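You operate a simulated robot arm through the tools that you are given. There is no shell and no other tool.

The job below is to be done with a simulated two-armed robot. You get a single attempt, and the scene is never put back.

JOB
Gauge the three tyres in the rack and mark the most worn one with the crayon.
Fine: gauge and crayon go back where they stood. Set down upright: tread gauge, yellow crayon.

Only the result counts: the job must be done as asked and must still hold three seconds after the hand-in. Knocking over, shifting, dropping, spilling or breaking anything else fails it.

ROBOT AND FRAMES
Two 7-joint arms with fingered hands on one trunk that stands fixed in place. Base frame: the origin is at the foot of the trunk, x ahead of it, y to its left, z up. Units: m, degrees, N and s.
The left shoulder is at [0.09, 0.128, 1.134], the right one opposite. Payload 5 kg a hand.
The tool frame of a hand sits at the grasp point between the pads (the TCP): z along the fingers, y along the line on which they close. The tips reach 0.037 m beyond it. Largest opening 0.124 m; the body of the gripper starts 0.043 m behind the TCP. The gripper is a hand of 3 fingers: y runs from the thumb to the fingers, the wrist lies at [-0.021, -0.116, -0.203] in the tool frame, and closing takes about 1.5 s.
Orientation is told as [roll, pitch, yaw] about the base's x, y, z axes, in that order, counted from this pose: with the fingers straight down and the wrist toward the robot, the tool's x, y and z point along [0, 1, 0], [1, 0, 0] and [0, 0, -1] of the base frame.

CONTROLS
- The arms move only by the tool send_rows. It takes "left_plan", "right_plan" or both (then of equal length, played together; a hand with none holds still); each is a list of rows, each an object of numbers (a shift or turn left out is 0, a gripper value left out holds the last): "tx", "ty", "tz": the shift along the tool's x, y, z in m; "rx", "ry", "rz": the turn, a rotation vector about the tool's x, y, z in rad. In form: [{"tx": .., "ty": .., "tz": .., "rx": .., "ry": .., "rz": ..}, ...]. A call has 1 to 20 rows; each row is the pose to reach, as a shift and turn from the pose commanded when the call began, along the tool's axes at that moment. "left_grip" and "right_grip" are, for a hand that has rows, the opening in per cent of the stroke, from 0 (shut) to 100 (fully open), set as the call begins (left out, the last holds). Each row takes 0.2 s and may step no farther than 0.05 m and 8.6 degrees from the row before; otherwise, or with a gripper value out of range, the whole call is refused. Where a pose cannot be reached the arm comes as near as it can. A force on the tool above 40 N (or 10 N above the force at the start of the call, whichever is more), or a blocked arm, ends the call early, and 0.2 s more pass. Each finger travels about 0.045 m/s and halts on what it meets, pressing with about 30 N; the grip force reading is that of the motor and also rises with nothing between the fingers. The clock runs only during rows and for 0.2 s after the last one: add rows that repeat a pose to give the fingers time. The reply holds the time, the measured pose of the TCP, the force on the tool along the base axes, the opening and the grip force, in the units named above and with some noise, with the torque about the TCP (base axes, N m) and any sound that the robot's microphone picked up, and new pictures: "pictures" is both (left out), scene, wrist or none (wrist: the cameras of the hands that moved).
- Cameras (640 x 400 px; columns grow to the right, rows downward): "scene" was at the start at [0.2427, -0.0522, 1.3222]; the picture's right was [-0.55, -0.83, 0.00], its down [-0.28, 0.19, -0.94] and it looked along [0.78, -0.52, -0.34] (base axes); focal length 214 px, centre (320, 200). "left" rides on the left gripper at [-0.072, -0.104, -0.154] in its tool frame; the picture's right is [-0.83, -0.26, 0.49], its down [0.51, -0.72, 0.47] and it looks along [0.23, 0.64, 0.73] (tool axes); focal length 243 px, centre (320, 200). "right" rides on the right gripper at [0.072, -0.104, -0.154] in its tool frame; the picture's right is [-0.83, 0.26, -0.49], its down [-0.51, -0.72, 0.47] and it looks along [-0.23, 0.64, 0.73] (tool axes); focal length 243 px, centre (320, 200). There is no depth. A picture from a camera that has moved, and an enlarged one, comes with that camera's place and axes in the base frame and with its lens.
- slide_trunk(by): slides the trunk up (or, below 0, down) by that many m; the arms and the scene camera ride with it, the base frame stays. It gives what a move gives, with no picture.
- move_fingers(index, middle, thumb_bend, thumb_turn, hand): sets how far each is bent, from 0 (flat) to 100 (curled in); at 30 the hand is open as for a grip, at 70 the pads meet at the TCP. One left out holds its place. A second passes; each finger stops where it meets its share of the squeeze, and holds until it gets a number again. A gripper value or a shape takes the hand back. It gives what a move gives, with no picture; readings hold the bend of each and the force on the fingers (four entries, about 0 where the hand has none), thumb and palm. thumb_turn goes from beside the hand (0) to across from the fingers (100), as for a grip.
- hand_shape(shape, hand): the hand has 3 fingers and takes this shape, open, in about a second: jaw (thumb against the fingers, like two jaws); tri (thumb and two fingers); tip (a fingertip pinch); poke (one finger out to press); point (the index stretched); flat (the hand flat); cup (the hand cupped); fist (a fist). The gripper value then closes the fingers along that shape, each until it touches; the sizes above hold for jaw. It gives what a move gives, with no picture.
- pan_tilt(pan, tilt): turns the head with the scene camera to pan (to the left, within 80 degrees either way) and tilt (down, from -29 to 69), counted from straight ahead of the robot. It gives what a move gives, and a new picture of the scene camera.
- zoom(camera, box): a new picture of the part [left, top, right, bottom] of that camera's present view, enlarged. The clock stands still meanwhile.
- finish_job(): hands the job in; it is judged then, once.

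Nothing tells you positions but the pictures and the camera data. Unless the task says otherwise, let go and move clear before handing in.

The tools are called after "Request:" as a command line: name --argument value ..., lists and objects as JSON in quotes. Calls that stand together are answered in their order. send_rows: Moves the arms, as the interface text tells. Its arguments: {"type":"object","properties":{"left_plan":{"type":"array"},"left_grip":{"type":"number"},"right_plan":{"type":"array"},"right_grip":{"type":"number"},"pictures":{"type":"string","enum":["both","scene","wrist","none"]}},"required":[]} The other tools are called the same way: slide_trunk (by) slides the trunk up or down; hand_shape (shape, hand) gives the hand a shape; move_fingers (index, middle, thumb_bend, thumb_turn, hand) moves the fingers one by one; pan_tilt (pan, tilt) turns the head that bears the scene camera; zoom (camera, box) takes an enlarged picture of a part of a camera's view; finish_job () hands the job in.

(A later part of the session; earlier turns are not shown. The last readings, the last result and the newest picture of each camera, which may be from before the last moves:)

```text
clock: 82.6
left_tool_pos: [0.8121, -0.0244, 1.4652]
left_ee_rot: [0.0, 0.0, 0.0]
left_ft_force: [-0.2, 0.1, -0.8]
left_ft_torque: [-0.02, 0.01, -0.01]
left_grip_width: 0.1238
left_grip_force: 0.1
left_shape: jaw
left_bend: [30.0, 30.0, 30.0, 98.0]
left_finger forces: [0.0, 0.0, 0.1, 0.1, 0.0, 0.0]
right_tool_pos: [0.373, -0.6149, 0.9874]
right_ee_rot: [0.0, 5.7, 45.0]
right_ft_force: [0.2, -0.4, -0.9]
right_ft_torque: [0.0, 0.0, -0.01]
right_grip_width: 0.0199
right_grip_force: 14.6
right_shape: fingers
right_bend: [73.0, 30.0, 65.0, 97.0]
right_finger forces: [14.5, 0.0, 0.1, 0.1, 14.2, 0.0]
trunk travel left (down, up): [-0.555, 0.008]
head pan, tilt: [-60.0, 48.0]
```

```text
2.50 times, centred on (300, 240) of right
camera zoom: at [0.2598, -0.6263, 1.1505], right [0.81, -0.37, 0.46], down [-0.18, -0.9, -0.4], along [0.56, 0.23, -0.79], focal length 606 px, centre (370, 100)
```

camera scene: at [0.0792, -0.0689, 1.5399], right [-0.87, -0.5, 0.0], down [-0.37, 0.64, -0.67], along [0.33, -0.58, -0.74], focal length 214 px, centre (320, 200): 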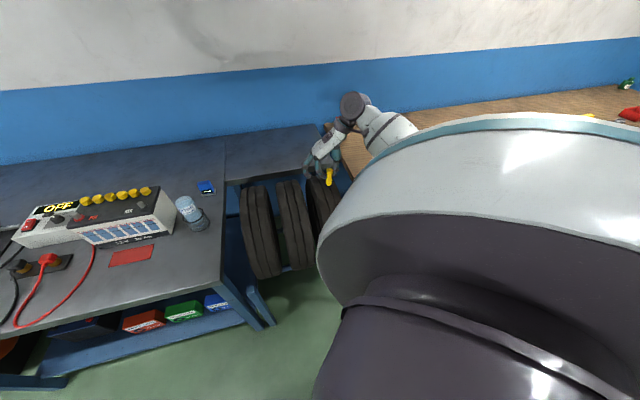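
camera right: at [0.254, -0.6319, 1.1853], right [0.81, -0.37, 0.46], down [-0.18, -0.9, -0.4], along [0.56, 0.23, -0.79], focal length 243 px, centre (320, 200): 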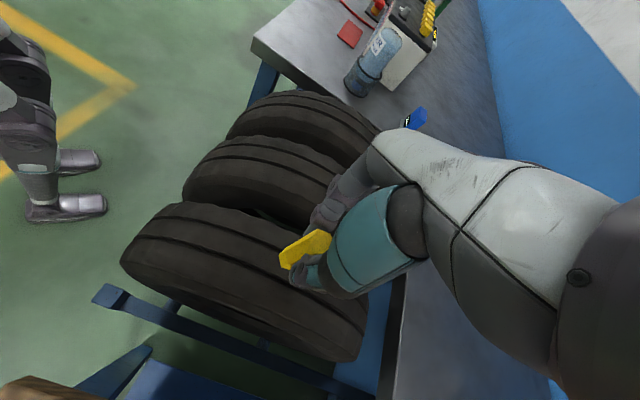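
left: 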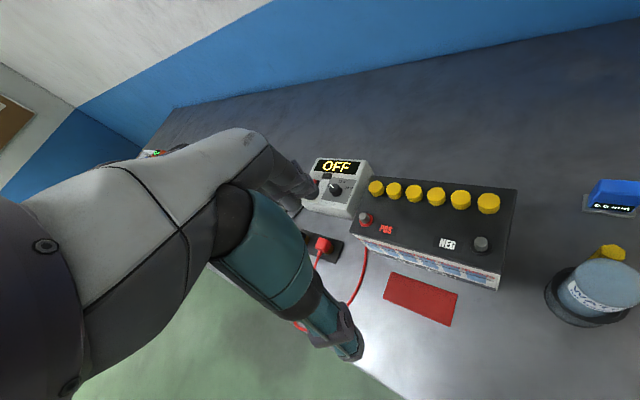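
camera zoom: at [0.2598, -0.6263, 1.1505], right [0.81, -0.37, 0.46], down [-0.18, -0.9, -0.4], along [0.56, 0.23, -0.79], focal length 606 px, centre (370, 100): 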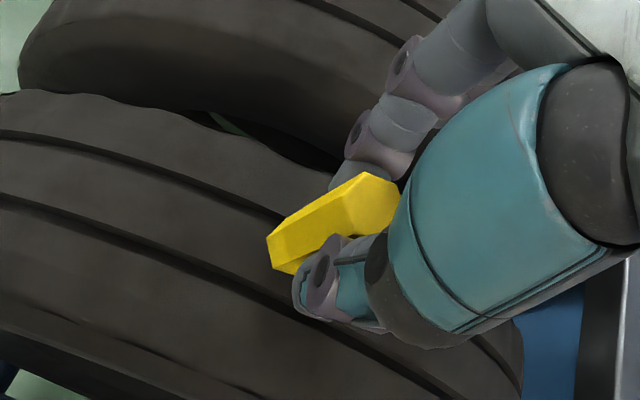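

Request:
send_rows --right_plan '[{"ty": 0.00015, "tz": 0.0015}, {"ty": 0.0003, "tz": 0.003}, {"ty": 0.0003, "tz": 0.003}]' --pictures "none"

Request:
send_rows --right_plan '[{"ty": 0.0001, "tz": 0.001}, {"ty": 0.0002, "tz": 0.002}, {"ty": 0.0002, "tz": 0.002}]' --pictures "none"

Request:
zoom --camera "right" --box '[220, 160, 380, 320]'

```text
clock: 83.4
left_tool_pos: [0.8133, -0.0239, 1.4667]
left_ee_rot: [0.1, 0.0, 0.0]
left_ft_force: [-0.4, -0.7, -0.5]
left_ft_torque: [-0.01, -0.02, 0.0]
left_grip_width: 0.1238
left_grip_force: 0.0
left_shape: jaw
left_bend: [30.0, 30.0, 30.0, 98.0]
left_finger forces: [0.0, 0.0, 0.0, 0.0, 0.0, 0.1]
right_tool_pos: [0.3741, -0.6166, 0.984]
right_ee_rot: [-0.1, 5.7, 44.9]
right_ft_force: [0.2, 0.3, 0.3]
right_ft_torque: [0.01, 0.02, 0.01]
right_grip_width: 0.0203
right_grip_force: 14.3
right_shape: fingers
right_bend: [73.0, 30.0, 65.0, 97.0]
right_finger forces: [14.4, 0.0, 0.0, 0.0, 14.2, 0.1]
trunk travel left (down, up): [-0.555, 0.008]
head pan, tilt: [-60.0, 48.0]
```

```text
clock: 84.2
left_tool_pos: [0.8116, -0.0249, 1.4657]
left_ee_rot: [0.0, -0.1, 0.0]
left_ft_force: [-0.4, -0.4, -0.5]
left_ft_torque: [-0.01, 0.01, -0.01]
left_grip_width: 0.1236
left_grip_force: 0.1
left_shape: jaw
left_bend: [30.0, 30.0, 30.0, 98.0]
left_finger forces: [0.1, 0.0, 0.0, 0.0, 0.0, 0.0]
right_tool_pos: [0.3741, -0.6142, 0.9817]
right_ee_rot: [-0.1, 5.7, 44.9]
right_ft_force: [0.0, 0.5, 0.8]
right_ft_torque: [-0.01, 0.03, 0.01]
right_grip_width: 0.0199
right_grip_force: 14.6
right_shape: fingers
right_bend: [73.0, 30.0, 65.0, 97.0]
right_finger forces: [14.5, 0.1, 0.0, 0.0, 14.4, 0.0]
trunk travel left (down, up): [-0.555, 0.008]
head pan, tilt: [-60.0, 48.0]
```

```text
2.50 times, centred on (300, 240) of right
camera zoom: at [0.2602, -0.626, 1.1453], right [0.8, -0.37, 0.46], down [-0.18, -0.9, -0.4], along [0.56, 0.23, -0.79], focal length 606 px, centre (370, 100)
```

zoom: 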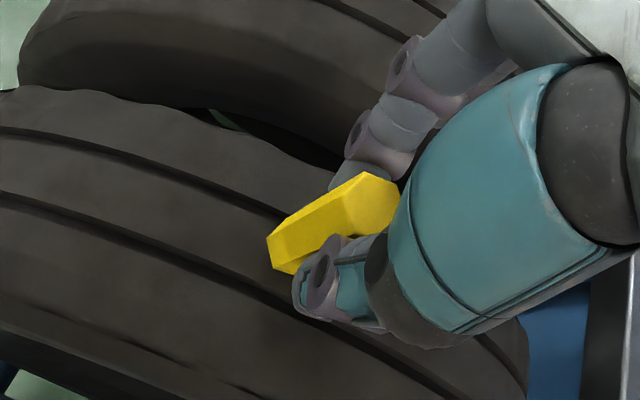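

Request:
send_rows --right_plan '[{"ty": 0.0001, "tz": 0.001}, {"ty": 0.0002, "tz": 0.002}, {"ty": 0.0002, "tz": 0.002}]' --pictures "none"

Request:
send_rows --right_plan '[{"ty": 0.0001, "tz": 0.001}, {"ty": 0.0002, "tz": 0.002}, {"ty": 0.0002, "tz": 0.002}]' --pictures "none"

Request:
zoom --camera "right" --box '[220, 160, 380, 320]'

Request:
zoom --camera "scene" --box '[290, 140, 360, 210]'

```text
clock: 85.0
left_tool_pos: [0.8117, -0.0241, 1.4659]
left_ee_rot: [0.0, 0.0, -0.1]
left_ft_force: [-0.2, -0.4, -0.5]
left_ft_torque: [0.01, 0.0, 0.02]
left_grip_width: 0.1234
left_grip_force: 0.0
left_shape: jaw
left_bend: [30.0, 30.0, 30.0, 98.0]
left_finger forces: [0.1, 0.0, 0.0, 0.0, 0.0, 0.0]
right_tool_pos: [0.3743, -0.6147, 0.981]
right_ee_rot: [-0.1, 5.6, 44.9]
right_ft_force: [-0.4, 0.1, 8.7]
right_ft_torque: [-0.05, 0.14, 0.01]
right_grip_width: 0.02
right_grip_force: 15.7
right_shape: fingers
right_bend: [73.0, 30.0, 65.0, 97.0]
right_finger forces: [15.9, 0.0, 0.0, 0.0, 15.4, 0.0]
trunk travel left (down, up): [-0.555, 0.008]
head pan, tilt: [-60.0, 48.0]
```

```text
clock: 85.8
left_tool_pos: [0.8115, -0.0231, 1.4658]
left_ee_rot: [-0.2, 0.0, -0.1]
left_ft_force: [0.3, -0.4, -0.4]
left_ft_torque: [-0.01, 0.0, 0.03]
left_grip_width: 0.1239
left_grip_force: 0.2
left_shape: jaw
left_bend: [30.0, 30.0, 30.0, 98.0]
left_finger forces: [0.0, 0.0, 0.0, 0.0, 0.0, 0.1]
right_tool_pos: [0.3751, -0.6133, 0.9796]
right_ee_rot: [-0.2, 5.7, 44.9]
right_ft_force: [1.6, 2.4, 16.5]
right_ft_torque: [0.08, 0.13, 0.0]
right_grip_width: 0.0195
right_grip_force: 17.1
right_shape: fingers
right_bend: [73.0, 30.0, 65.0, 97.0]
right_finger forces: [18.6, 0.0, 0.0, 0.1, 15.8, 0.0]
trunk travel left (down, up): [-0.555, 0.008]
head pan, tilt: [-60.0, 48.0]
```

```text
2.50 times, centred on (300, 240) of right
camera zoom: at [0.2601, -0.625, 1.1431], right [0.8, -0.37, 0.47], down [-0.18, -0.9, -0.4], along [0.57, 0.23, -0.79], focal length 606 px, centre (370, 100)
```

zoom: 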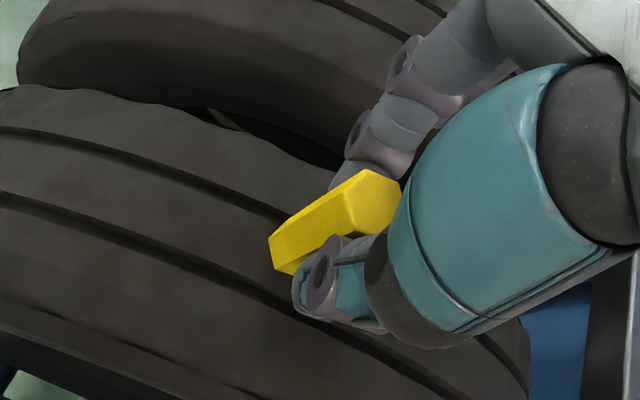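

```text
5.71 times, centred on (325, 175) of scene
camera zoom: at [0.078, -0.0669, 1.5401], right [-0.87, -0.5, 0.0], down [-0.37, 0.64, -0.67], along [0.33, -0.58, -0.74], focal length 1226 px, centre (291, 343)
```

zoom: 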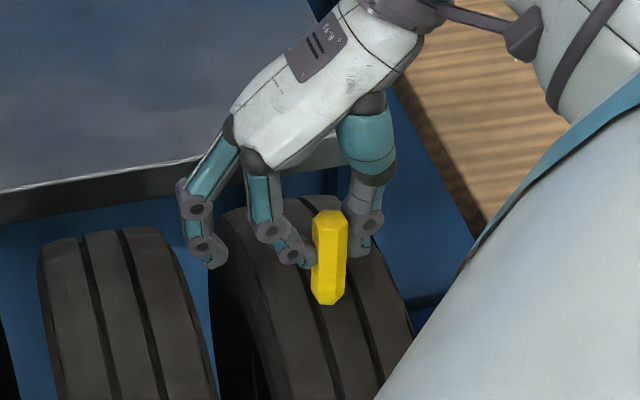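

The crayon tip is pressed on tyre 3's centre rib with about 16 N. I'll lift and see whether it left a mark.

Request:
send_rows --right_plan '[{"ty": -0.0005, "tz": -0.005}, {"ty": -0.003, "tz": -0.03}, {"ty": -0.006, "tz": -0.06}, {"ty": -0.008, "tz": -0.08}, {"ty": -0.008, "tz": -0.08}]'

Request:
zoom --camera "right" --box '[160, 140, 400, 380]'

Request:
zoom --camera "scene" --box '[280, 130, 370, 220]'

```text
clock: 87.0
left_tool_pos: [0.8113, -0.0245, 1.4642]
left_ee_rot: [0.0, 0.0, 0.1]
left_ft_force: [-0.4, -0.1, -0.8]
left_ft_torque: [-0.03, -0.02, -0.02]
left_grip_width: 0.1236
left_grip_force: 0.1
left_shape: jaw
left_bend: [30.0, 30.0, 30.0, 98.0]
left_finger forces: [0.0, 0.1, 0.1, 0.0, 0.1, 0.0]
right_tool_pos: [0.3746, -0.6154, 1.0584]
right_ee_rot: [0.1, 5.7, 44.9]
right_ft_force: [-0.3, 0.6, 0.2]
right_ft_torque: [0.01, -0.01, 0.0]
right_grip_width: 0.0199
right_grip_force: 14.8
right_shape: fingers
right_bend: [73.0, 30.0, 65.0, 97.0]
right_finger forces: [15.0, 0.0, 0.0, 0.0, 14.5, 0.0]
trunk travel left (down, up): [-0.555, 0.008]
head pan, tilt: [-60.0, 48.0]
camera scene: at [0.0788, -0.0687, 1.5398], right [-0.87, -0.5, 0.0], down [-0.37, 0.64, -0.67], along [0.33, -0.58, -0.74], focal length 214 px, centre (320, 200)
camera right: at [0.2607, -0.6266, 1.222], right [0.81, -0.37, 0.46], down [-0.18, -0.9, -0.4], along [0.56, 0.23, -0.79], focal length 243 px, centre (320, 200)
```

scene: 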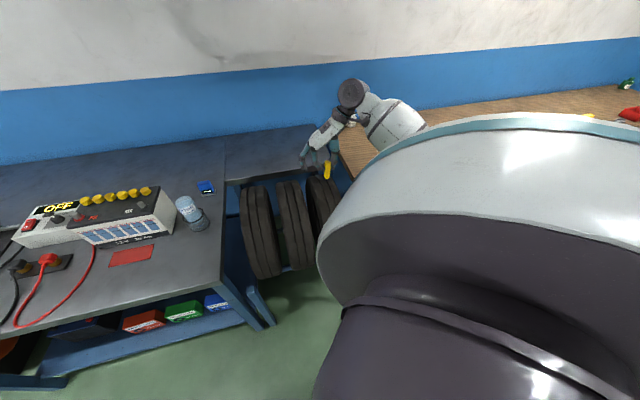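
right: 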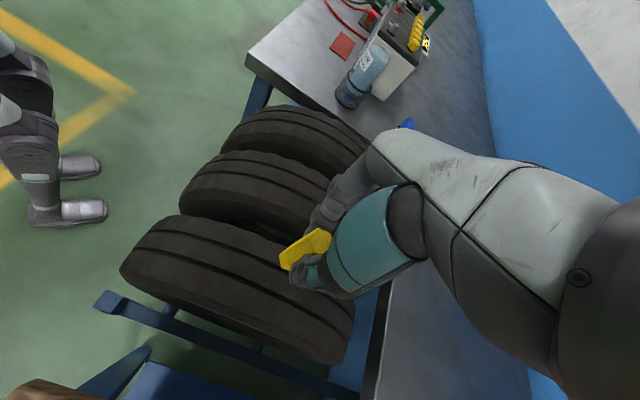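

```text
1.67 times, centred on (280, 260) of right
camera zoom: at [0.2607, -0.6266, 1.222], right [0.81, -0.37, 0.46], down [-0.18, -0.9, -0.4], along [0.56, 0.23, -0.79], focal length 404 px, centre (387, 100)
```

zoom: 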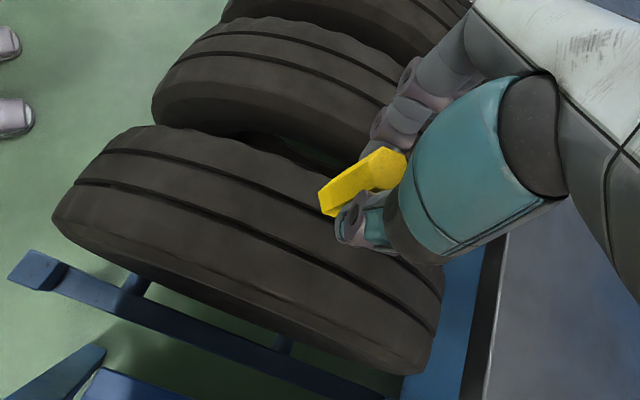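

```text
4.44 times, centred on (325, 175) of scene
camera zoom: at [0.0788, -0.0687, 1.5398], right [-0.87, -0.5, 0.0], down [-0.37, 0.64, -0.67], along [0.33, -0.58, -0.74], focal length 953 px, centre (298, 311)
```

zoom: 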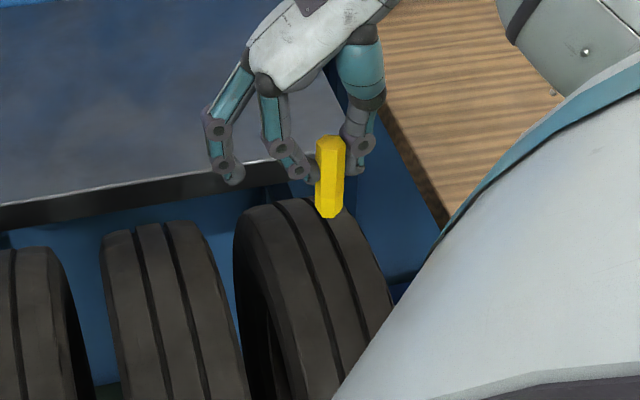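

Request:
zoom --camera "scene" --box '[310, 175, 345, 205]'

Request:
zoom --camera "right" --box '[220, 220, 340, 320]'

```text
13.33 times, centred on (328, 190) of scene
camera zoom: at [0.0788, -0.0687, 1.5398], right [-0.87, -0.5, 0.0], down [-0.37, 0.64, -0.67], along [0.33, -0.58, -0.74], focal length 2860 px, centre (220, 333)
```

zoom: 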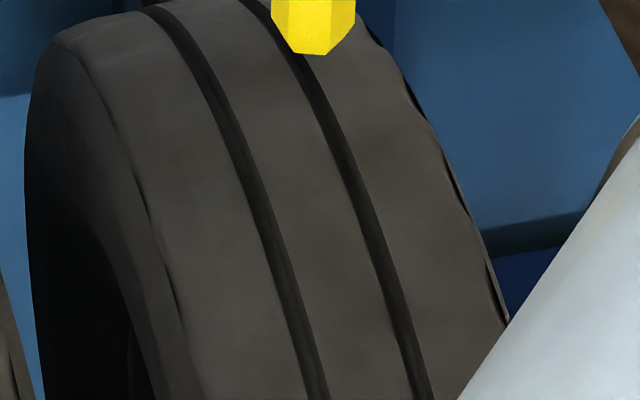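

```text
4.00 times, centred on (280, 270) of right
camera zoom: at [0.2607, -0.6266, 1.222], right [0.81, -0.37, 0.46], down [-0.18, -0.9, -0.4], along [0.56, 0.23, -0.79], focal length 970 px, centre (480, -80)
```

zoom: 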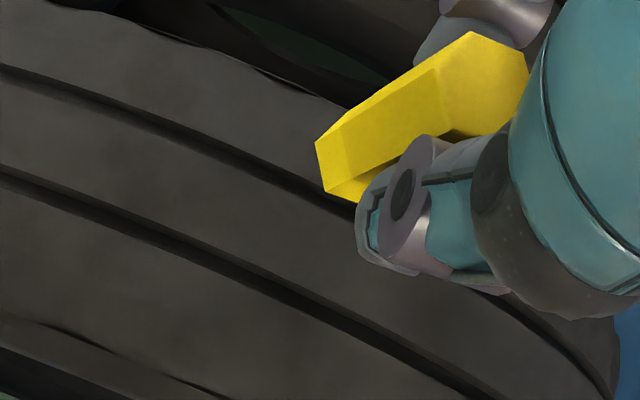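

No mark from a plain touch, so it likely needs a stroke. I'll return to just above the rib and then drag lightly across the tread while easing down.

Request:
send_rows --right_plan '[{"ty": 0.0139, "tz": 0.038}, {"ty": 0.016, "tz": 0.058}, {"ty": 0.0171, "tz": 0.07}, {"ty": 0.0171, "tz": 0.07}]' --pictures "none"

Request:
send_rows --right_plan '[{"ty": 0.0003, "tz": 0.0025}, {"ty": 0.0005, "tz": 0.0045}, {"ty": 0.0005, "tz": 0.0045}]' --pictures "none"

```text
clock: 88.0
left_tool_pos: [0.8127, -0.0258, 1.4645]
left_ee_rot: [0.0, 0.0, 0.0]
left_ft_force: [-0.2, -0.1, -0.5]
left_ft_torque: [-0.03, 0.02, 0.03]
left_grip_width: 0.1235
left_grip_force: 0.1
left_shape: jaw
left_bend: [30.0, 30.0, 30.0, 98.0]
left_finger forces: [0.1, 0.0, 0.0, 0.0, 0.0, 0.1]
right_tool_pos: [0.3838, -0.6093, 0.9863]
right_ee_rot: [-0.2, 5.8, 45.0]
right_ft_force: [-0.1, -0.7, -0.8]
right_ft_torque: [-0.01, 0.01, -0.02]
right_grip_width: 0.0197
right_grip_force: 14.6
right_shape: fingers
right_bend: [73.0, 30.0, 65.0, 97.0]
right_finger forces: [15.1, 0.0, 0.0, 0.0, 14.5, 0.0]
trunk travel left (down, up): [-0.555, 0.008]
head pan, tilt: [-60.0, 48.0]
```

```text
clock: 88.8
left_tool_pos: [0.8127, -0.025, 1.465]
left_ee_rot: [0.1, 0.0, 0.0]
left_ft_force: [-0.4, -0.5, 1.0]
left_ft_torque: [0.03, -0.01, 0.02]
left_grip_width: 0.1237
left_grip_force: 0.0
left_shape: jaw
left_bend: [30.0, 30.0, 30.0, 98.0]
left_finger forces: [0.0, 0.0, 0.0, 0.0, 0.1, 0.0]
right_tool_pos: [0.3838, -0.6085, 0.9813]
right_ee_rot: [-0.1, 5.7, 44.9]
right_ft_force: [-0.1, 0.0, -0.2]
right_ft_torque: [0.01, 0.0, -0.01]
right_grip_width: 0.0201
right_grip_force: 14.0
right_shape: fingers
right_bend: [73.0, 30.0, 65.0, 97.0]
right_finger forces: [15.1, 0.1, 0.1, 0.0, 14.5, 0.0]
trunk travel left (down, up): [-0.555, 0.008]
head pan, tilt: [-60.0, 48.0]
```

Request:
send_rows --right_plan '[{"ty": -0.0001, "tz": 0.0008}, {"ty": -0.002, "tz": 0.0014}, {"ty": -0.004, "tz": 0.0018}, {"ty": -0.006, "tz": 0.0022}, {"ty": -0.008, "tz": 0.0026}, {"ty": -0.01, "tz": 0.003}]' --pictures "none"

Request:
zoom --camera "scene" --box '[300, 160, 350, 210]'

Request:
zoom --camera "right" --box '[220, 160, 380, 320]'

```text
clock: 90.2
left_tool_pos: [0.8126, -0.023, 1.4654]
left_ee_rot: [0.0, -0.1, 0.0]
left_ft_force: [0.4, -0.1, 0.0]
left_ft_torque: [-0.02, 0.04, 0.0]
left_grip_width: 0.1234
left_grip_force: 0.0
left_shape: jaw
left_bend: [30.0, 30.0, 30.0, 98.0]
left_finger forces: [0.1, 0.0, 0.0, 0.1, 0.0, 0.1]
right_tool_pos: [0.376, -0.6144, 0.9808]
right_ee_rot: [-0.1, 5.7, 44.9]
right_ft_force: [3.5, 3.6, 7.6]
right_ft_torque: [0.22, -0.16, -0.05]
right_grip_width: 0.02
right_grip_force: 16.1
right_shape: fingers
right_bend: [73.0, 30.0, 65.0, 97.0]
right_finger forces: [19.3, 0.1, 0.0, 0.0, 13.6, 0.0]
trunk travel left (down, up): [-0.555, 0.008]
head pan, tilt: [-60.0, 48.0]
```

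```text
8.00 times, centred on (325, 185) of scene
camera zoom: at [0.0789, -0.0678, 1.54], right [-0.87, -0.5, 0.0], down [-0.37, 0.64, -0.67], along [0.33, -0.58, -0.74], focal length 1716 px, centre (280, 320)
```

zoom: 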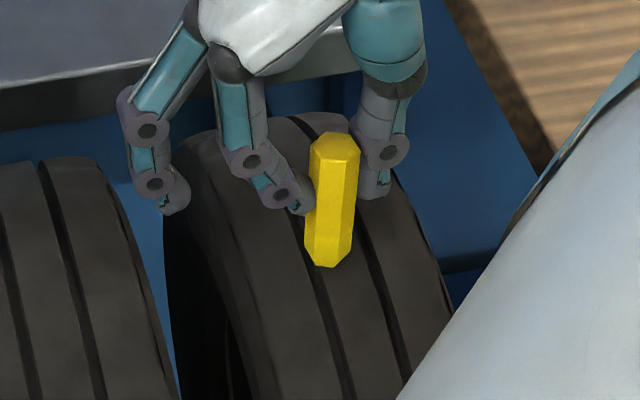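

```text
2.50 times, centred on (300, 240) of right
camera zoom: at [0.2607, -0.6254, 1.144], right [0.8, -0.37, 0.47], down [-0.18, -0.9, -0.4], along [0.57, 0.23, -0.79], focal length 606 px, centre (370, 100)
```

zoom: 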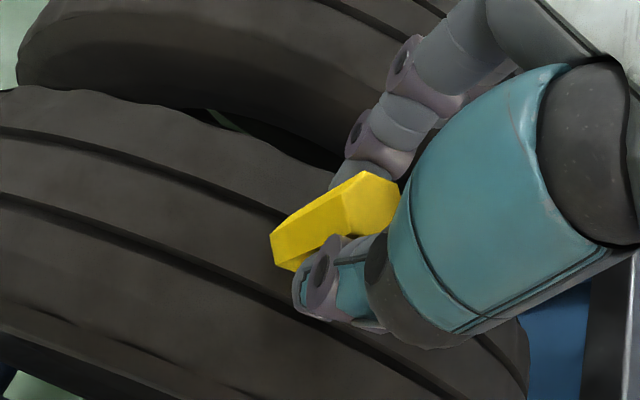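

Request:
send_rows --right_plan '[{"ty": -0.002, "tz": 0.0002}, {"ty": -0.004, "tz": 0.0004}, {"ty": -0.006, "tz": 0.0006}, {"ty": -0.008, "tz": 0.0008}, {"ty": -0.01, "tz": 0.001}, {"ty": -0.012, "tz": 0.0012}, {"ty": -0.014, "tz": 0.0014}]' --pictures "none"

Request:
zoom --camera "scene" --box '[300, 160, 350, 210]'

Request:
zoom --camera "right" --box '[220, 160, 380, 320]'

```text
clock: 91.8
left_tool_pos: [0.8128, -0.0231, 1.4659]
left_ee_rot: [0.0, 0.0, 0.0]
left_ft_force: [-0.1, -1.0, 0.3]
left_ft_torque: [0.01, -0.01, 0.0]
left_grip_width: 0.1239
left_grip_force: 0.0
left_shape: jaw
left_bend: [30.0, 30.0, 30.0, 98.0]
left_finger forces: [0.0, 0.0, 0.0, 0.0, 0.0, 0.0]
right_tool_pos: [0.3645, -0.6248, 0.9814]
right_ee_rot: [-0.2, 5.8, 44.9]
right_ft_force: [1.8, 1.6, 5.9]
right_ft_torque: [0.19, -0.08, -0.02]
right_grip_width: 0.0202
right_grip_force: 16.5
right_shape: fingers
right_bend: [73.0, 30.0, 65.0, 97.0]
right_finger forces: [17.6, 0.0, 0.0, 0.1, 13.8, 0.0]
trunk travel left (down, up): [-0.555, 0.008]
head pan, tilt: [-60.0, 48.0]
```

```text
8.00 times, centred on (325, 185) of scene
camera zoom: at [0.0788, -0.0682, 1.5399], right [-0.87, -0.5, 0.0], down [-0.37, 0.64, -0.67], along [0.33, -0.58, -0.74], focal length 1716 px, centre (280, 320)
```

zoom: 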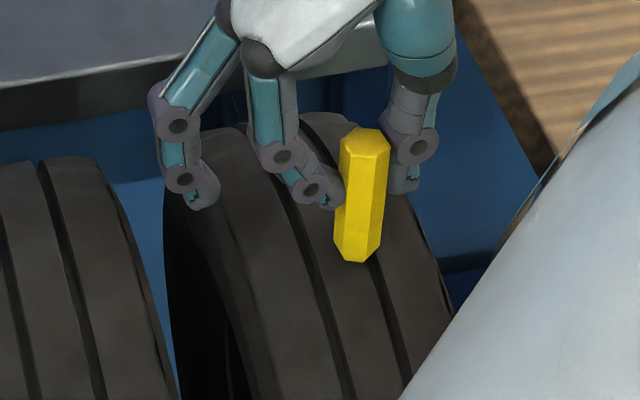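

```text
2.50 times, centred on (300, 240) of right
camera zoom: at [0.2501, -0.6358, 1.144], right [0.8, -0.37, 0.47], down [-0.18, -0.9, -0.4], along [0.56, 0.23, -0.79], focal length 606 px, centre (370, 100)
```

zoom: 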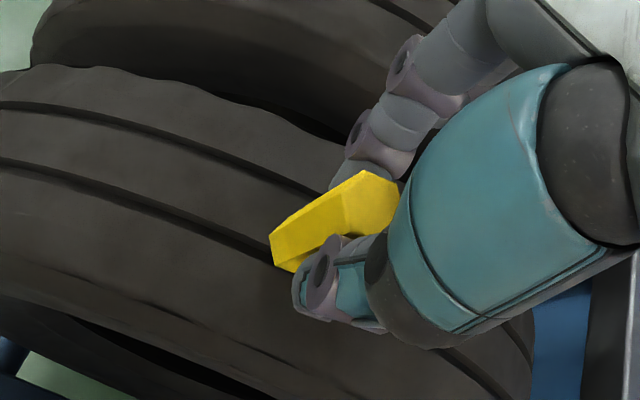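

Request:
send_rows --right_plan '[{"ty": -0.0005, "tz": -0.005}, {"ty": -0.004, "tz": -0.04}, {"ty": -0.008, "tz": -0.08}, {"ty": -0.011, "tz": -0.11}, {"ty": -0.011, "tz": -0.11}]'

Request:
zoom --camera "scene" --box '[305, 170, 350, 205]'

Request:
zoom --camera "right" --box '[140, 200, 360, 360]'

```text
clock: 93.0
left_tool_pos: [0.8124, -0.0252, 1.464]
left_ee_rot: [-0.1, 0.1, -0.1]
left_ft_force: [0.8, 0.0, -0.7]
left_ft_torque: [-0.04, -0.01, 0.04]
left_grip_width: 0.1235
left_grip_force: 0.1
left_shape: jaw
left_bend: [30.0, 30.0, 30.0, 98.0]
left_finger forces: [0.0, 0.0, 0.0, 0.0, 0.0, 0.0]
right_tool_pos: [0.3641, -0.6243, 1.0912]
right_ee_rot: [-0.2, 5.7, 44.8]
right_ft_force: [-1.6, 0.2, 0.6]
right_ft_torque: [-0.01, -0.01, 0.0]
right_grip_width: 0.0201
right_grip_force: 14.9
right_shape: fingers
right_bend: [73.0, 30.0, 65.0, 97.0]
right_finger forces: [14.7, 0.0, 0.1, 0.0, 14.2, 0.1]
trunk travel left (down, up): [-0.555, 0.008]
head pan, tilt: [-60.0, 48.0]
camera scene: at [0.0789, -0.0688, 1.5398], right [-0.87, -0.5, 0.0], down [-0.37, 0.64, -0.67], along [0.33, -0.58, -0.74], focal length 214 px, centre (320, 200)
camera right: at [0.2494, -0.6364, 1.2541], right [0.8, -0.37, 0.46], down [-0.18, -0.9, -0.4], along [0.56, 0.23, -0.79], focal length 243 px, centre (320, 200)
```

scene: 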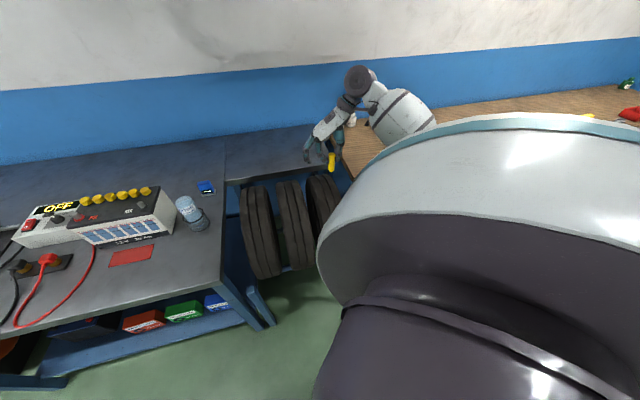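
right: 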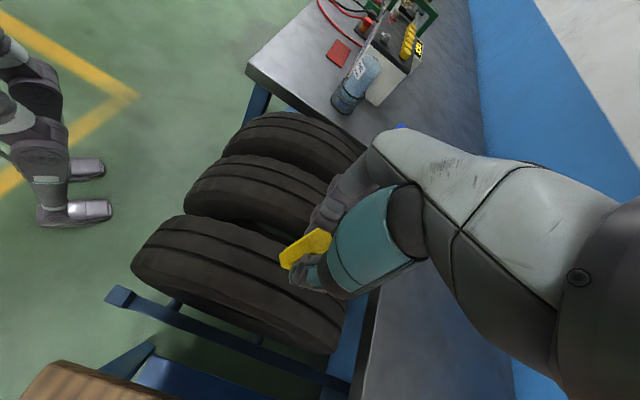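

```text
11.43 times, centred on (328, 188) of scene
camera zoom: at [0.0789, -0.0688, 1.5398], right [-0.87, -0.5, 0.0], down [-0.37, 0.64, -0.67], along [0.33, -0.58, -0.74], focal length 2451 px, centre (234, 343)
```

zoom: 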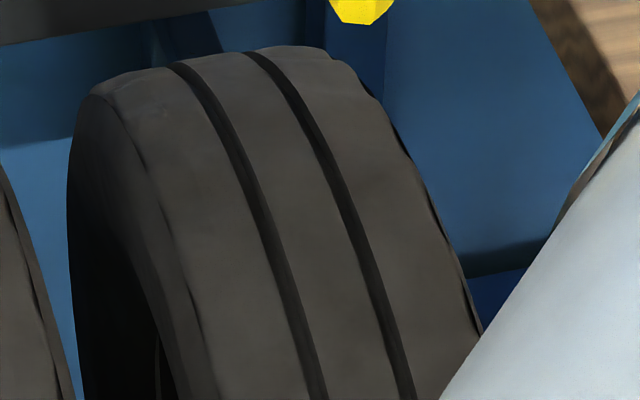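

```text
2.50 times, centred on (250, 280) of right
camera zoom: at [0.2494, -0.6364, 1.2541], right [0.8, -0.37, 0.46], down [-0.18, -0.9, -0.4], along [0.56, 0.23, -0.79], focal length 606 px, centre (495, 0)
```

zoom: 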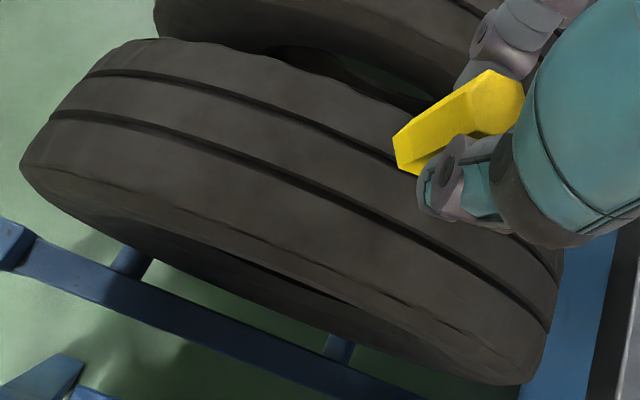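

Request:
zoom --camera "right" --box '[270, 210, 340, 280]'

Request:
zoom --camera "scene" --box '[310, 120, 355, 180]'

```text
5.71 times, centred on (305, 245) of right
camera zoom: at [0.2494, -0.6364, 1.2541], right [0.8, -0.37, 0.46], down [-0.18, -0.9, -0.4], along [0.56, 0.23, -0.79], focal length 1386 px, centre (406, -57)
```

zoom: 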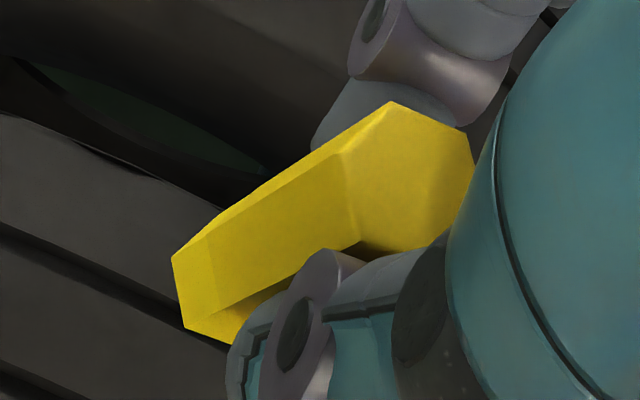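

```text
6.67 times, centred on (332, 150) of scene
camera zoom: at [0.0789, -0.0688, 1.5398], right [-0.87, -0.5, 0.0], down [-0.37, 0.64, -0.67], along [0.33, -0.58, -0.74], focal length 1430 px, centre (237, 533)
```

zoom: 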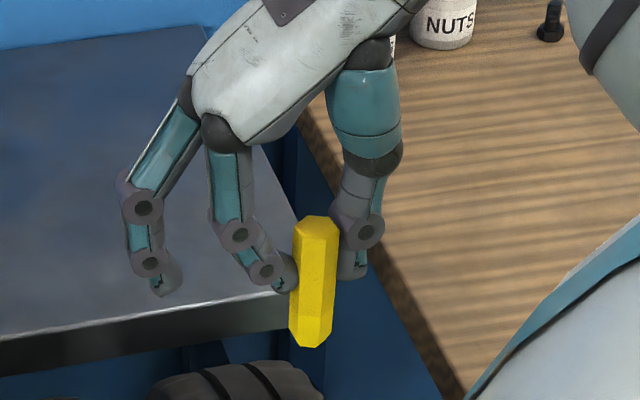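

I see no mark yet, so I'll make a longer, firmer stroke right across the tread of tyre 3.

Request:
send_rows --right_plan '[{"ty": 0.0478, "tz": -0.0048}, {"ty": 0.0518, "tz": 0.035}, {"ty": 0.0558, "tz": 0.075}, {"ty": 0.0583, "tz": 0.0994}, {"ty": 0.0583, "tz": 0.0994}]' --pictures "none"

Request:
zoom --camera "scene" --box '[295, 160, 355, 215]'

Request:
zoom --camera "right" --box '[200, 160, 380, 320]'

```text
clock: 94.2
left_tool_pos: [0.8111, -0.0252, 1.4659]
left_ee_rot: [0.0, 0.0, 0.0]
left_ft_force: [0.7, -0.3, 0.1]
left_ft_torque: [0.0, -0.01, 0.04]
left_grip_width: 0.1237
left_grip_force: 0.1
left_shape: jaw
left_bend: [30.0, 30.0, 30.0, 98.0]
left_finger forces: [0.0, 0.1, 0.0, 0.1, 0.0, 0.0]
right_tool_pos: [0.3994, -0.5906, 0.9854]
right_ee_rot: [-0.2, 5.7, 44.9]
right_ft_force: [-0.5, -0.2, -0.2]
right_ft_torque: [0.02, 0.0, 0.01]
right_grip_width: 0.0199
right_grip_force: 14.6
right_shape: fingers
right_bend: [73.0, 30.0, 65.0, 97.0]
right_finger forces: [14.6, 0.0, 0.0, 0.0, 14.3, 0.0]
trunk travel left (down, up): [-0.555, 0.008]
head pan, tilt: [-60.0, 48.0]
```

```text
7.27 times, centred on (325, 188) of scene
camera zoom: at [0.0786, -0.069, 1.5399], right [-0.87, -0.5, 0.0], down [-0.37, 0.64, -0.67], along [0.33, -0.58, -0.74], focal length 1560 px, centre (284, 291)
```

zoom: 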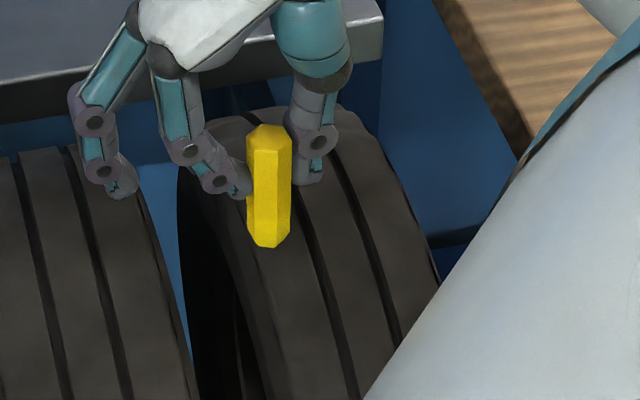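

```text
2.50 times, centred on (290, 240) of right
camera zoom: at [0.2856, -0.6015, 1.1492], right [0.8, -0.37, 0.47], down [-0.18, -0.9, -0.4], along [0.56, 0.23, -0.79], focal length 606 px, centre (395, 100)
```

zoom: 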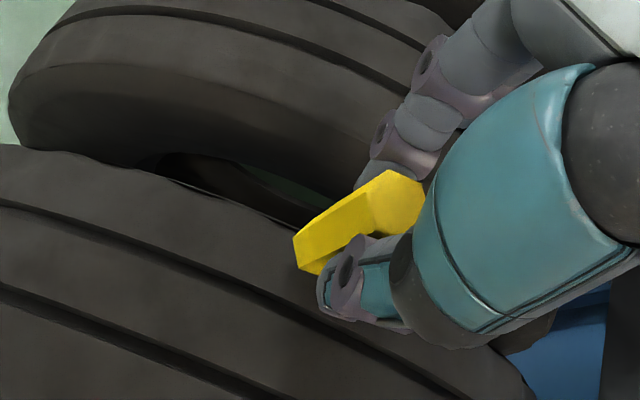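

Request:
send_rows --right_plan '[{"ty": 0.0003, "tz": 0.003}, {"ty": 0.0006, "tz": 0.006}, {"ty": 0.0006, "tz": 0.006}]' --pictures "none"

```text
clock: 95.0
left_tool_pos: [0.812, -0.0258, 1.4664]
left_ee_rot: [0.0, 0.0, 0.0]
left_ft_force: [0.5, -0.2, 0.2]
left_ft_torque: [0.0, -0.04, 0.01]
left_grip_width: 0.1235
left_grip_force: 0.0
left_shape: jaw
left_bend: [30.0, 30.0, 30.0, 98.0]
left_finger forces: [0.0, 0.1, 0.1, 0.0, 0.0, 0.0]
right_tool_pos: [0.3982, -0.5903, 0.981]
right_ee_rot: [-0.2, 5.7, 44.9]
right_ft_force: [0.1, 0.8, -0.9]
right_ft_torque: [0.01, 0.05, -0.04]
right_grip_width: 0.0199
right_grip_force: 14.3
right_shape: fingers
right_bend: [73.0, 30.0, 65.0, 97.0]
right_finger forces: [14.6, 0.0, 0.0, 0.1, 14.2, 0.0]
trunk travel left (down, up): [-0.555, 0.008]
head pan, tilt: [-60.0, 48.0]
```

Request:
send_rows --right_plan '[{"ty": 0.0001, "tz": 0.0015}, {"ty": -0.004, "tz": 0.0024}, {"ty": -0.008, "tz": 0.003}, {"ty": -0.012, "tz": 0.0034}, {"ty": -0.016, "tz": 0.0038}, {"ty": -0.02, "tz": 0.0042}, {"ty": -0.024, "tz": 0.0046}, {"ty": -0.028, "tz": 0.005}, {"ty": -0.032, "tz": 0.0054}]' --pictures "none"

Request:
zoom --camera "scene" --box '[295, 160, 355, 215]'

Request:
zoom --camera "right" --box '[200, 160, 380, 320]'

```text
clock: 97.0
left_tool_pos: [0.8126, -0.0214, 1.4652]
left_ee_rot: [-0.2, 0.1, 0.0]
left_ft_force: [-0.3, 1.0, -0.3]
left_ft_torque: [0.0, 0.02, 0.01]
left_grip_width: 0.1236
left_grip_force: 0.1
left_shape: jaw
left_bend: [30.0, 30.0, 30.0, 98.0]
left_finger forces: [0.0, 0.0, 0.1, 0.0, 0.1, 0.0]
right_tool_pos: [0.3749, -0.6123, 0.9805]
right_ee_rot: [-0.2, 5.7, 45.0]
right_ft_force: [10.3, 9.0, 15.7]
right_ft_torque: [0.75, -0.54, -0.16]
right_grip_width: 0.0208
right_grip_force: 21.9
right_shape: fingers
right_bend: [74.0, 30.0, 66.0, 97.0]
right_finger forces: [29.8, 0.0, 0.0, 0.0, 13.3, 0.0]
trunk travel left (down, up): [-0.555, 0.008]
head pan, tilt: [-60.0, 48.0]
```

```text
7.27 times, centred on (325, 188) of scene
camera zoom: at [0.0794, -0.0656, 1.54], right [-0.87, -0.5, 0.0], down [-0.37, 0.64, -0.67], along [0.33, -0.58, -0.74], focal length 1560 px, centre (284, 291)
```

zoom: 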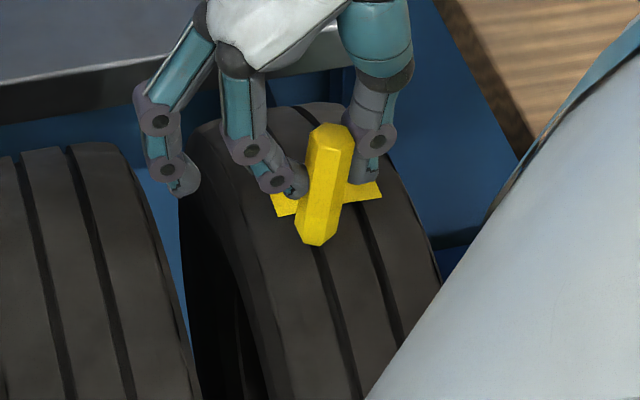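

```text
2.50 times, centred on (290, 240) of right
camera zoom: at [0.262, -0.6227, 1.1436], right [0.8, -0.37, 0.47], down [-0.18, -0.9, -0.4], along [0.56, 0.23, -0.79], focal length 606 px, centre (395, 100)
```

zoom: 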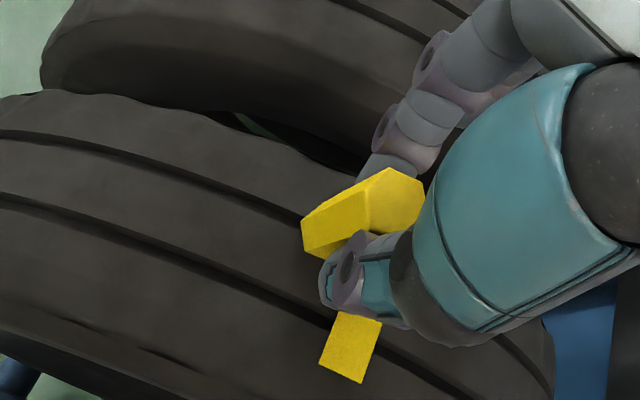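

A yellow mark now shows across tyre 3's tread. I'll lift off and check both the mark and the crayon.

Request:
send_rows --right_plan '[{"ty": -0.0005, "tz": -0.005}, {"ty": -0.004, "tz": -0.04}, {"ty": -0.008, "tz": -0.08}, {"ty": -0.012, "tz": -0.12}, {"ty": -0.016, "tz": -0.16}, {"ty": -0.016, "tz": -0.16}]'

Request:
zoom --camera "scene" --box '[280, 120, 370, 220]'

Request:
zoom --camera "right" --box '[160, 160, 400, 380]'

```text
clock: 98.4
left_tool_pos: [0.8121, -0.024, 1.4652]
left_ee_rot: [0.1, 0.0, 0.0]
left_ft_force: [-1.2, -1.5, 0.6]
left_ft_torque: [0.0, 0.02, -0.02]
left_grip_width: 0.1236
left_grip_force: 0.0
left_shape: jaw
left_bend: [30.0, 30.0, 30.0, 98.0]
left_finger forces: [0.0, 0.1, 0.0, 0.1, 0.0, 0.1]
right_tool_pos: [0.3751, -0.6141, 1.139]
right_ee_rot: [-0.1, 5.8, 44.9]
right_ft_force: [0.1, 0.3, -0.1]
right_ft_torque: [0.02, 0.01, 0.02]
right_grip_width: 0.0204
right_grip_force: 14.3
right_shape: fingers
right_bend: [73.0, 30.0, 66.0, 97.0]
right_finger forces: [14.7, 0.0, 0.0, 0.0, 14.3, 0.0]
trunk travel left (down, up): [-0.555, 0.008]
head pan, tilt: [-60.0, 48.0]
camera scene: at [0.0788, -0.0688, 1.5398], right [-0.87, -0.5, 0.0], down [-0.37, 0.64, -0.67], along [0.33, -0.58, -0.74], focal length 214 px, centre (320, 200)
camera right: at [0.2604, -0.6254, 1.3034], right [0.81, -0.37, 0.46], down [-0.18, -0.9, -0.4], along [0.56, 0.23, -0.79], focal length 243 px, centre (320, 200)
```

scene: 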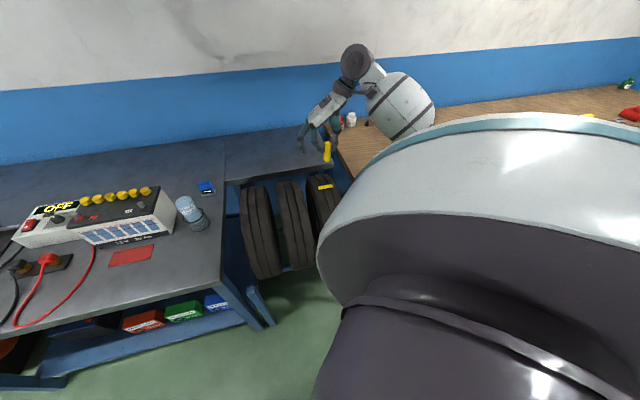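
right: 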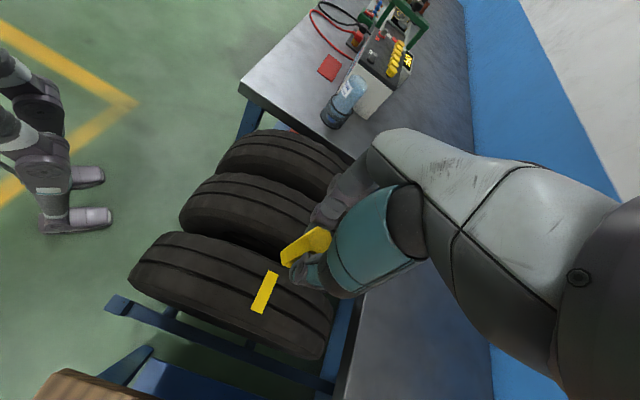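

```text
4.00 times, centred on (325, 170) of scene
camera zoom: at [0.0788, -0.0688, 1.5398], right [-0.87, -0.5, 0.0], down [-0.37, 0.64, -0.67], along [0.33, -0.58, -0.74], focal length 858 px, centre (300, 320)
```

zoom: 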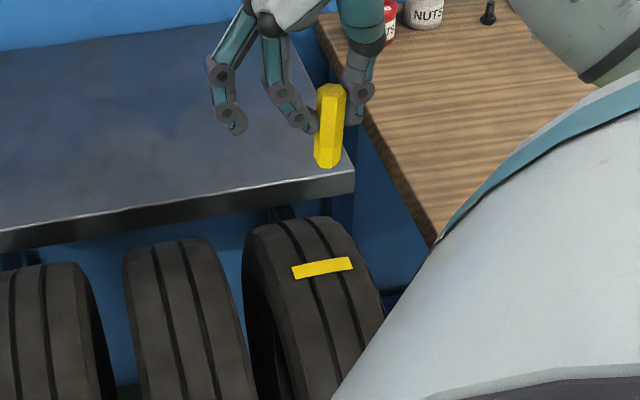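

```text
1.82 times, centred on (280, 270) of right
camera zoom: at [0.2604, -0.6254, 1.3034], right [0.81, -0.37, 0.46], down [-0.18, -0.9, -0.4], along [0.56, 0.23, -0.79], focal length 441 px, centre (393, 73)
```

zoom: 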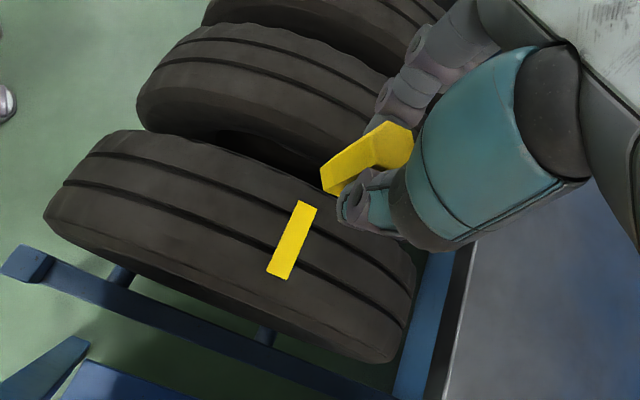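

The mark on tyre 3 is clear. I'll carry the crayon back above its original spot beside the bottle.

Request:
send_rows --right_plan '[{"ty": -0.003, "tz": -0.03}, {"tx": -0.006, "ty": 0.0377, "tz": -0.0341, "ry": 0.0017, "rz": 0.0174}, {"tx": -0.012, "ty": 0.0784, "tz": -0.0382, "ry": 0.0035, "rz": 0.0347}, {"tx": -0.018, "ty": 0.119, "tz": -0.0422, "ry": 0.0052, "rz": 0.0521}, {"tx": -0.024, "ty": 0.1597, "tz": -0.0463, "ry": 0.007, "rz": 0.0695}, {"tx": -0.03, "ty": 0.2004, "tz": -0.0504, "ry": 0.0087, "rz": 0.0868}, {"tx": -0.0361, "ty": 0.2411, "tz": -0.0545, "ry": 0.0105, "rz": 0.1042}, {"tx": -0.0421, "ty": 0.2818, "tz": -0.0586, "ry": 0.0122, "rz": 0.1216}, {"tx": -0.0481, "ty": 0.3225, "tz": -0.0626, "ry": 0.0139, "rz": 0.1389}, {"tx": -0.0541, "ty": 0.3631, "tz": -0.0667, "ry": 0.0157, "rz": 0.1563}, {"tx": -0.0601, "ty": 0.4038, "tz": -0.0708, "ry": 0.0174, "rz": 0.1737}, {"tx": -0.0661, "ty": 0.4445, "tz": -0.0749, "ry": 0.0192, "rz": 0.191}, {"tx": -0.0721, "ty": 0.4852, "tz": -0.079, "ry": 0.0209, "rz": 0.2084}, {"tx": -0.0721, "ty": 0.4852, "tz": -0.079, "ry": 0.0209, "rz": 0.2084}]'

Request:
slide_trunk --by -0.04

Request:
pan_tilt --pan -50 --tilt 42

```text
clock: 101.4
left_tool_pos: [0.8122, -0.0244, 1.4662]
left_ee_rot: [0.0, 0.0, -0.2]
left_ft_force: [-1.1, 0.0, 0.2]
left_ft_torque: [0.03, 0.0, 0.01]
left_grip_width: 0.1238
left_grip_force: 0.0
left_shape: jaw
left_bend: [30.0, 30.0, 30.0, 98.0]
left_finger forces: [0.0, 0.1, 0.1, 0.0, 0.0, 0.1]
right_tool_pos: [0.7733, -0.3204, 1.1695]
right_ee_rot: [0.0, 5.6, 32.9]
right_ft_force: [0.2, 0.1, 0.2]
right_ft_torque: [0.02, 0.01, 0.0]
right_grip_width: 0.0202
right_grip_force: 13.6
right_shape: fingers
right_bend: [73.0, 30.0, 66.0, 97.0]
right_finger forces: [14.4, 0.0, 0.1, 0.0, 14.1, 0.0]
trunk travel left (down, up): [-0.555, 0.008]
head pan, tilt: [-60.0, 48.0]
camera scene: at [0.0783, -0.0697, 1.5399], right [-0.87, -0.5, 0.0], down [-0.37, 0.64, -0.67], along [0.33, -0.58, -0.74], focal length 214 px, centre (320, 200)
camera right: at [0.6589, -0.3074, 1.333], right [0.71, -0.53, 0.46], down [-0.37, -0.84, -0.4], along [0.6, 0.11, -0.79], focal length 243 px, centre (320, 200)
```

scene: 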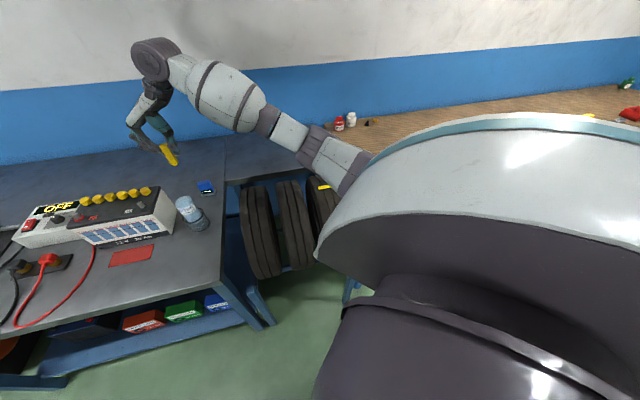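
right: 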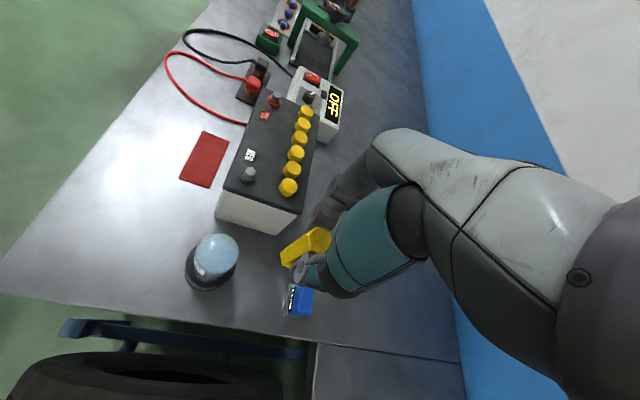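

```text
clock: 102.2
left_tool_pos: [0.8083, -0.0248, 1.4311]
left_ee_rot: [-0.1, -0.4, 0.0]
left_ft_force: [-0.8, -0.2, 0.3]
left_ft_torque: [0.01, -0.08, -0.01]
left_grip_width: 0.1236
left_grip_force: 0.0
left_shape: jaw
left_bend: [30.0, 30.0, 30.0, 98.0]
left_finger forces: [0.0, 0.1, 0.0, 0.1, 0.1, 0.1]
right_tool_pos: [0.7704, -0.3195, 1.1344]
right_ee_rot: [-0.3, 5.4, 32.9]
right_ft_force: [-1.1, 0.1, 0.2]
right_ft_torque: [0.0, -0.04, 0.0]
right_grip_width: 0.02
right_grip_force: 14.0
right_shape: fingers
right_bend: [73.0, 30.0, 66.0, 97.0]
right_finger forces: [14.3, 0.1, 0.1, 0.0, 14.1, 0.0]
trunk travel left (down, up): [-0.515, 0.048]
head pan, tilt: [-60.0, 48.0]
```

```text
clock: 102.9
left_tool_pos: [0.8116, -0.0252, 1.4264]
left_ee_rot: [0.0, 0.0, 0.0]
left_ft_force: [-0.5, -0.2, -0.4]
left_ft_torque: [-0.01, -0.03, 0.01]
left_grip_width: 0.1237
left_grip_force: 0.1
left_shape: jaw
left_bend: [30.0, 30.0, 30.0, 98.0]
left_finger forces: [0.0, 0.0, 0.0, 0.0, 0.0, 0.0]
right_tool_pos: [0.7712, -0.3191, 1.1316]
right_ee_rot: [-0.2, 5.6, 32.9]
right_ft_force: [0.5, -0.1, -0.5]
right_ft_torque: [-0.01, -0.01, 0.01]
right_grip_width: 0.0205
right_grip_force: 14.8
right_shape: fingers
right_bend: [73.0, 30.0, 66.0, 97.0]
right_finger forces: [14.4, 0.0, 0.0, 0.0, 14.2, 0.1]
trunk travel left (down, up): [-0.515, 0.048]
head pan, tilt: [-50.0, 42.0]
camera scene: at [0.1379, -0.0647, 1.5018], right [-0.77, -0.64, 0.0], down [-0.43, 0.51, -0.74], along [0.48, -0.57, -0.67], focal length 214 px, centre (320, 200)
```

scene: 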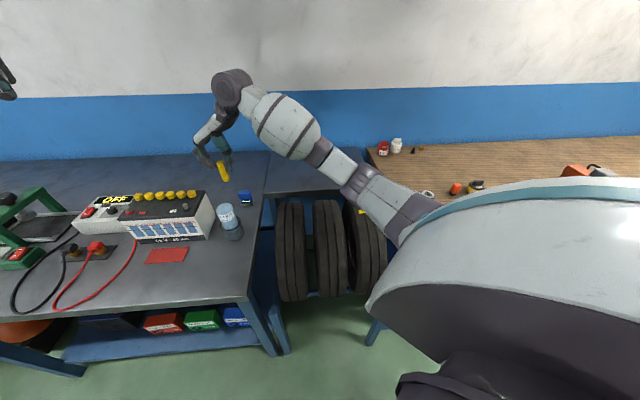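

Request:
zoom --camera "scene" --box '[190, 130, 290, 240]'

Request:
zoom --camera "right" --box '[180, 180, 380, 340]'

```text
3.64 times, centred on (240, 185) of scene
camera zoom: at [0.1379, -0.0647, 1.5018], right [-0.77, -0.64, 0.0], down [-0.43, 0.51, -0.74], along [0.48, -0.57, -0.67], focal length 780 px, centre (611, 254)
```

zoom: 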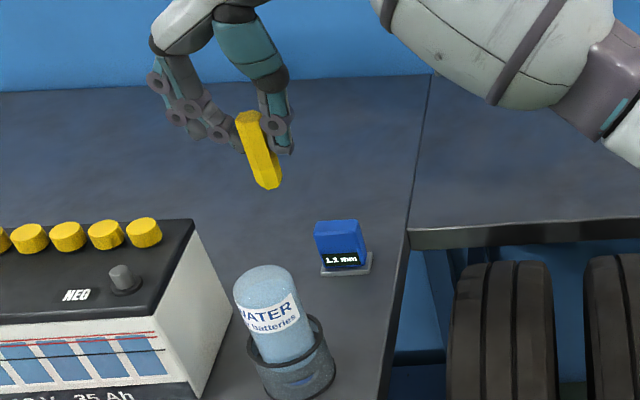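

```text
2.50 times, centred on (280, 260) of right
camera zoom: at [0.6583, -0.3057, 1.2942], right [0.71, -0.53, 0.47], down [-0.37, -0.84, -0.4], along [0.6, 0.11, -0.79], focal length 606 px, centre (420, 50)
```

zoom: 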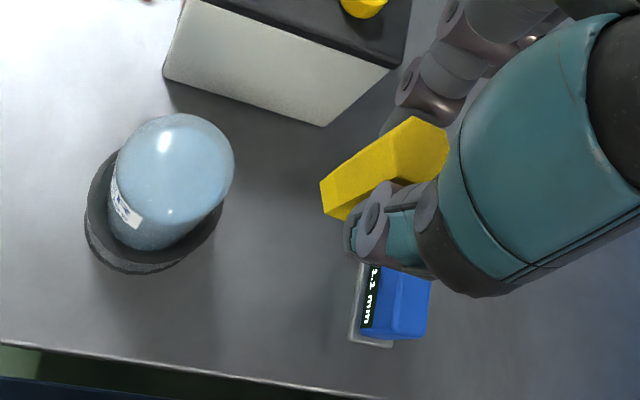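

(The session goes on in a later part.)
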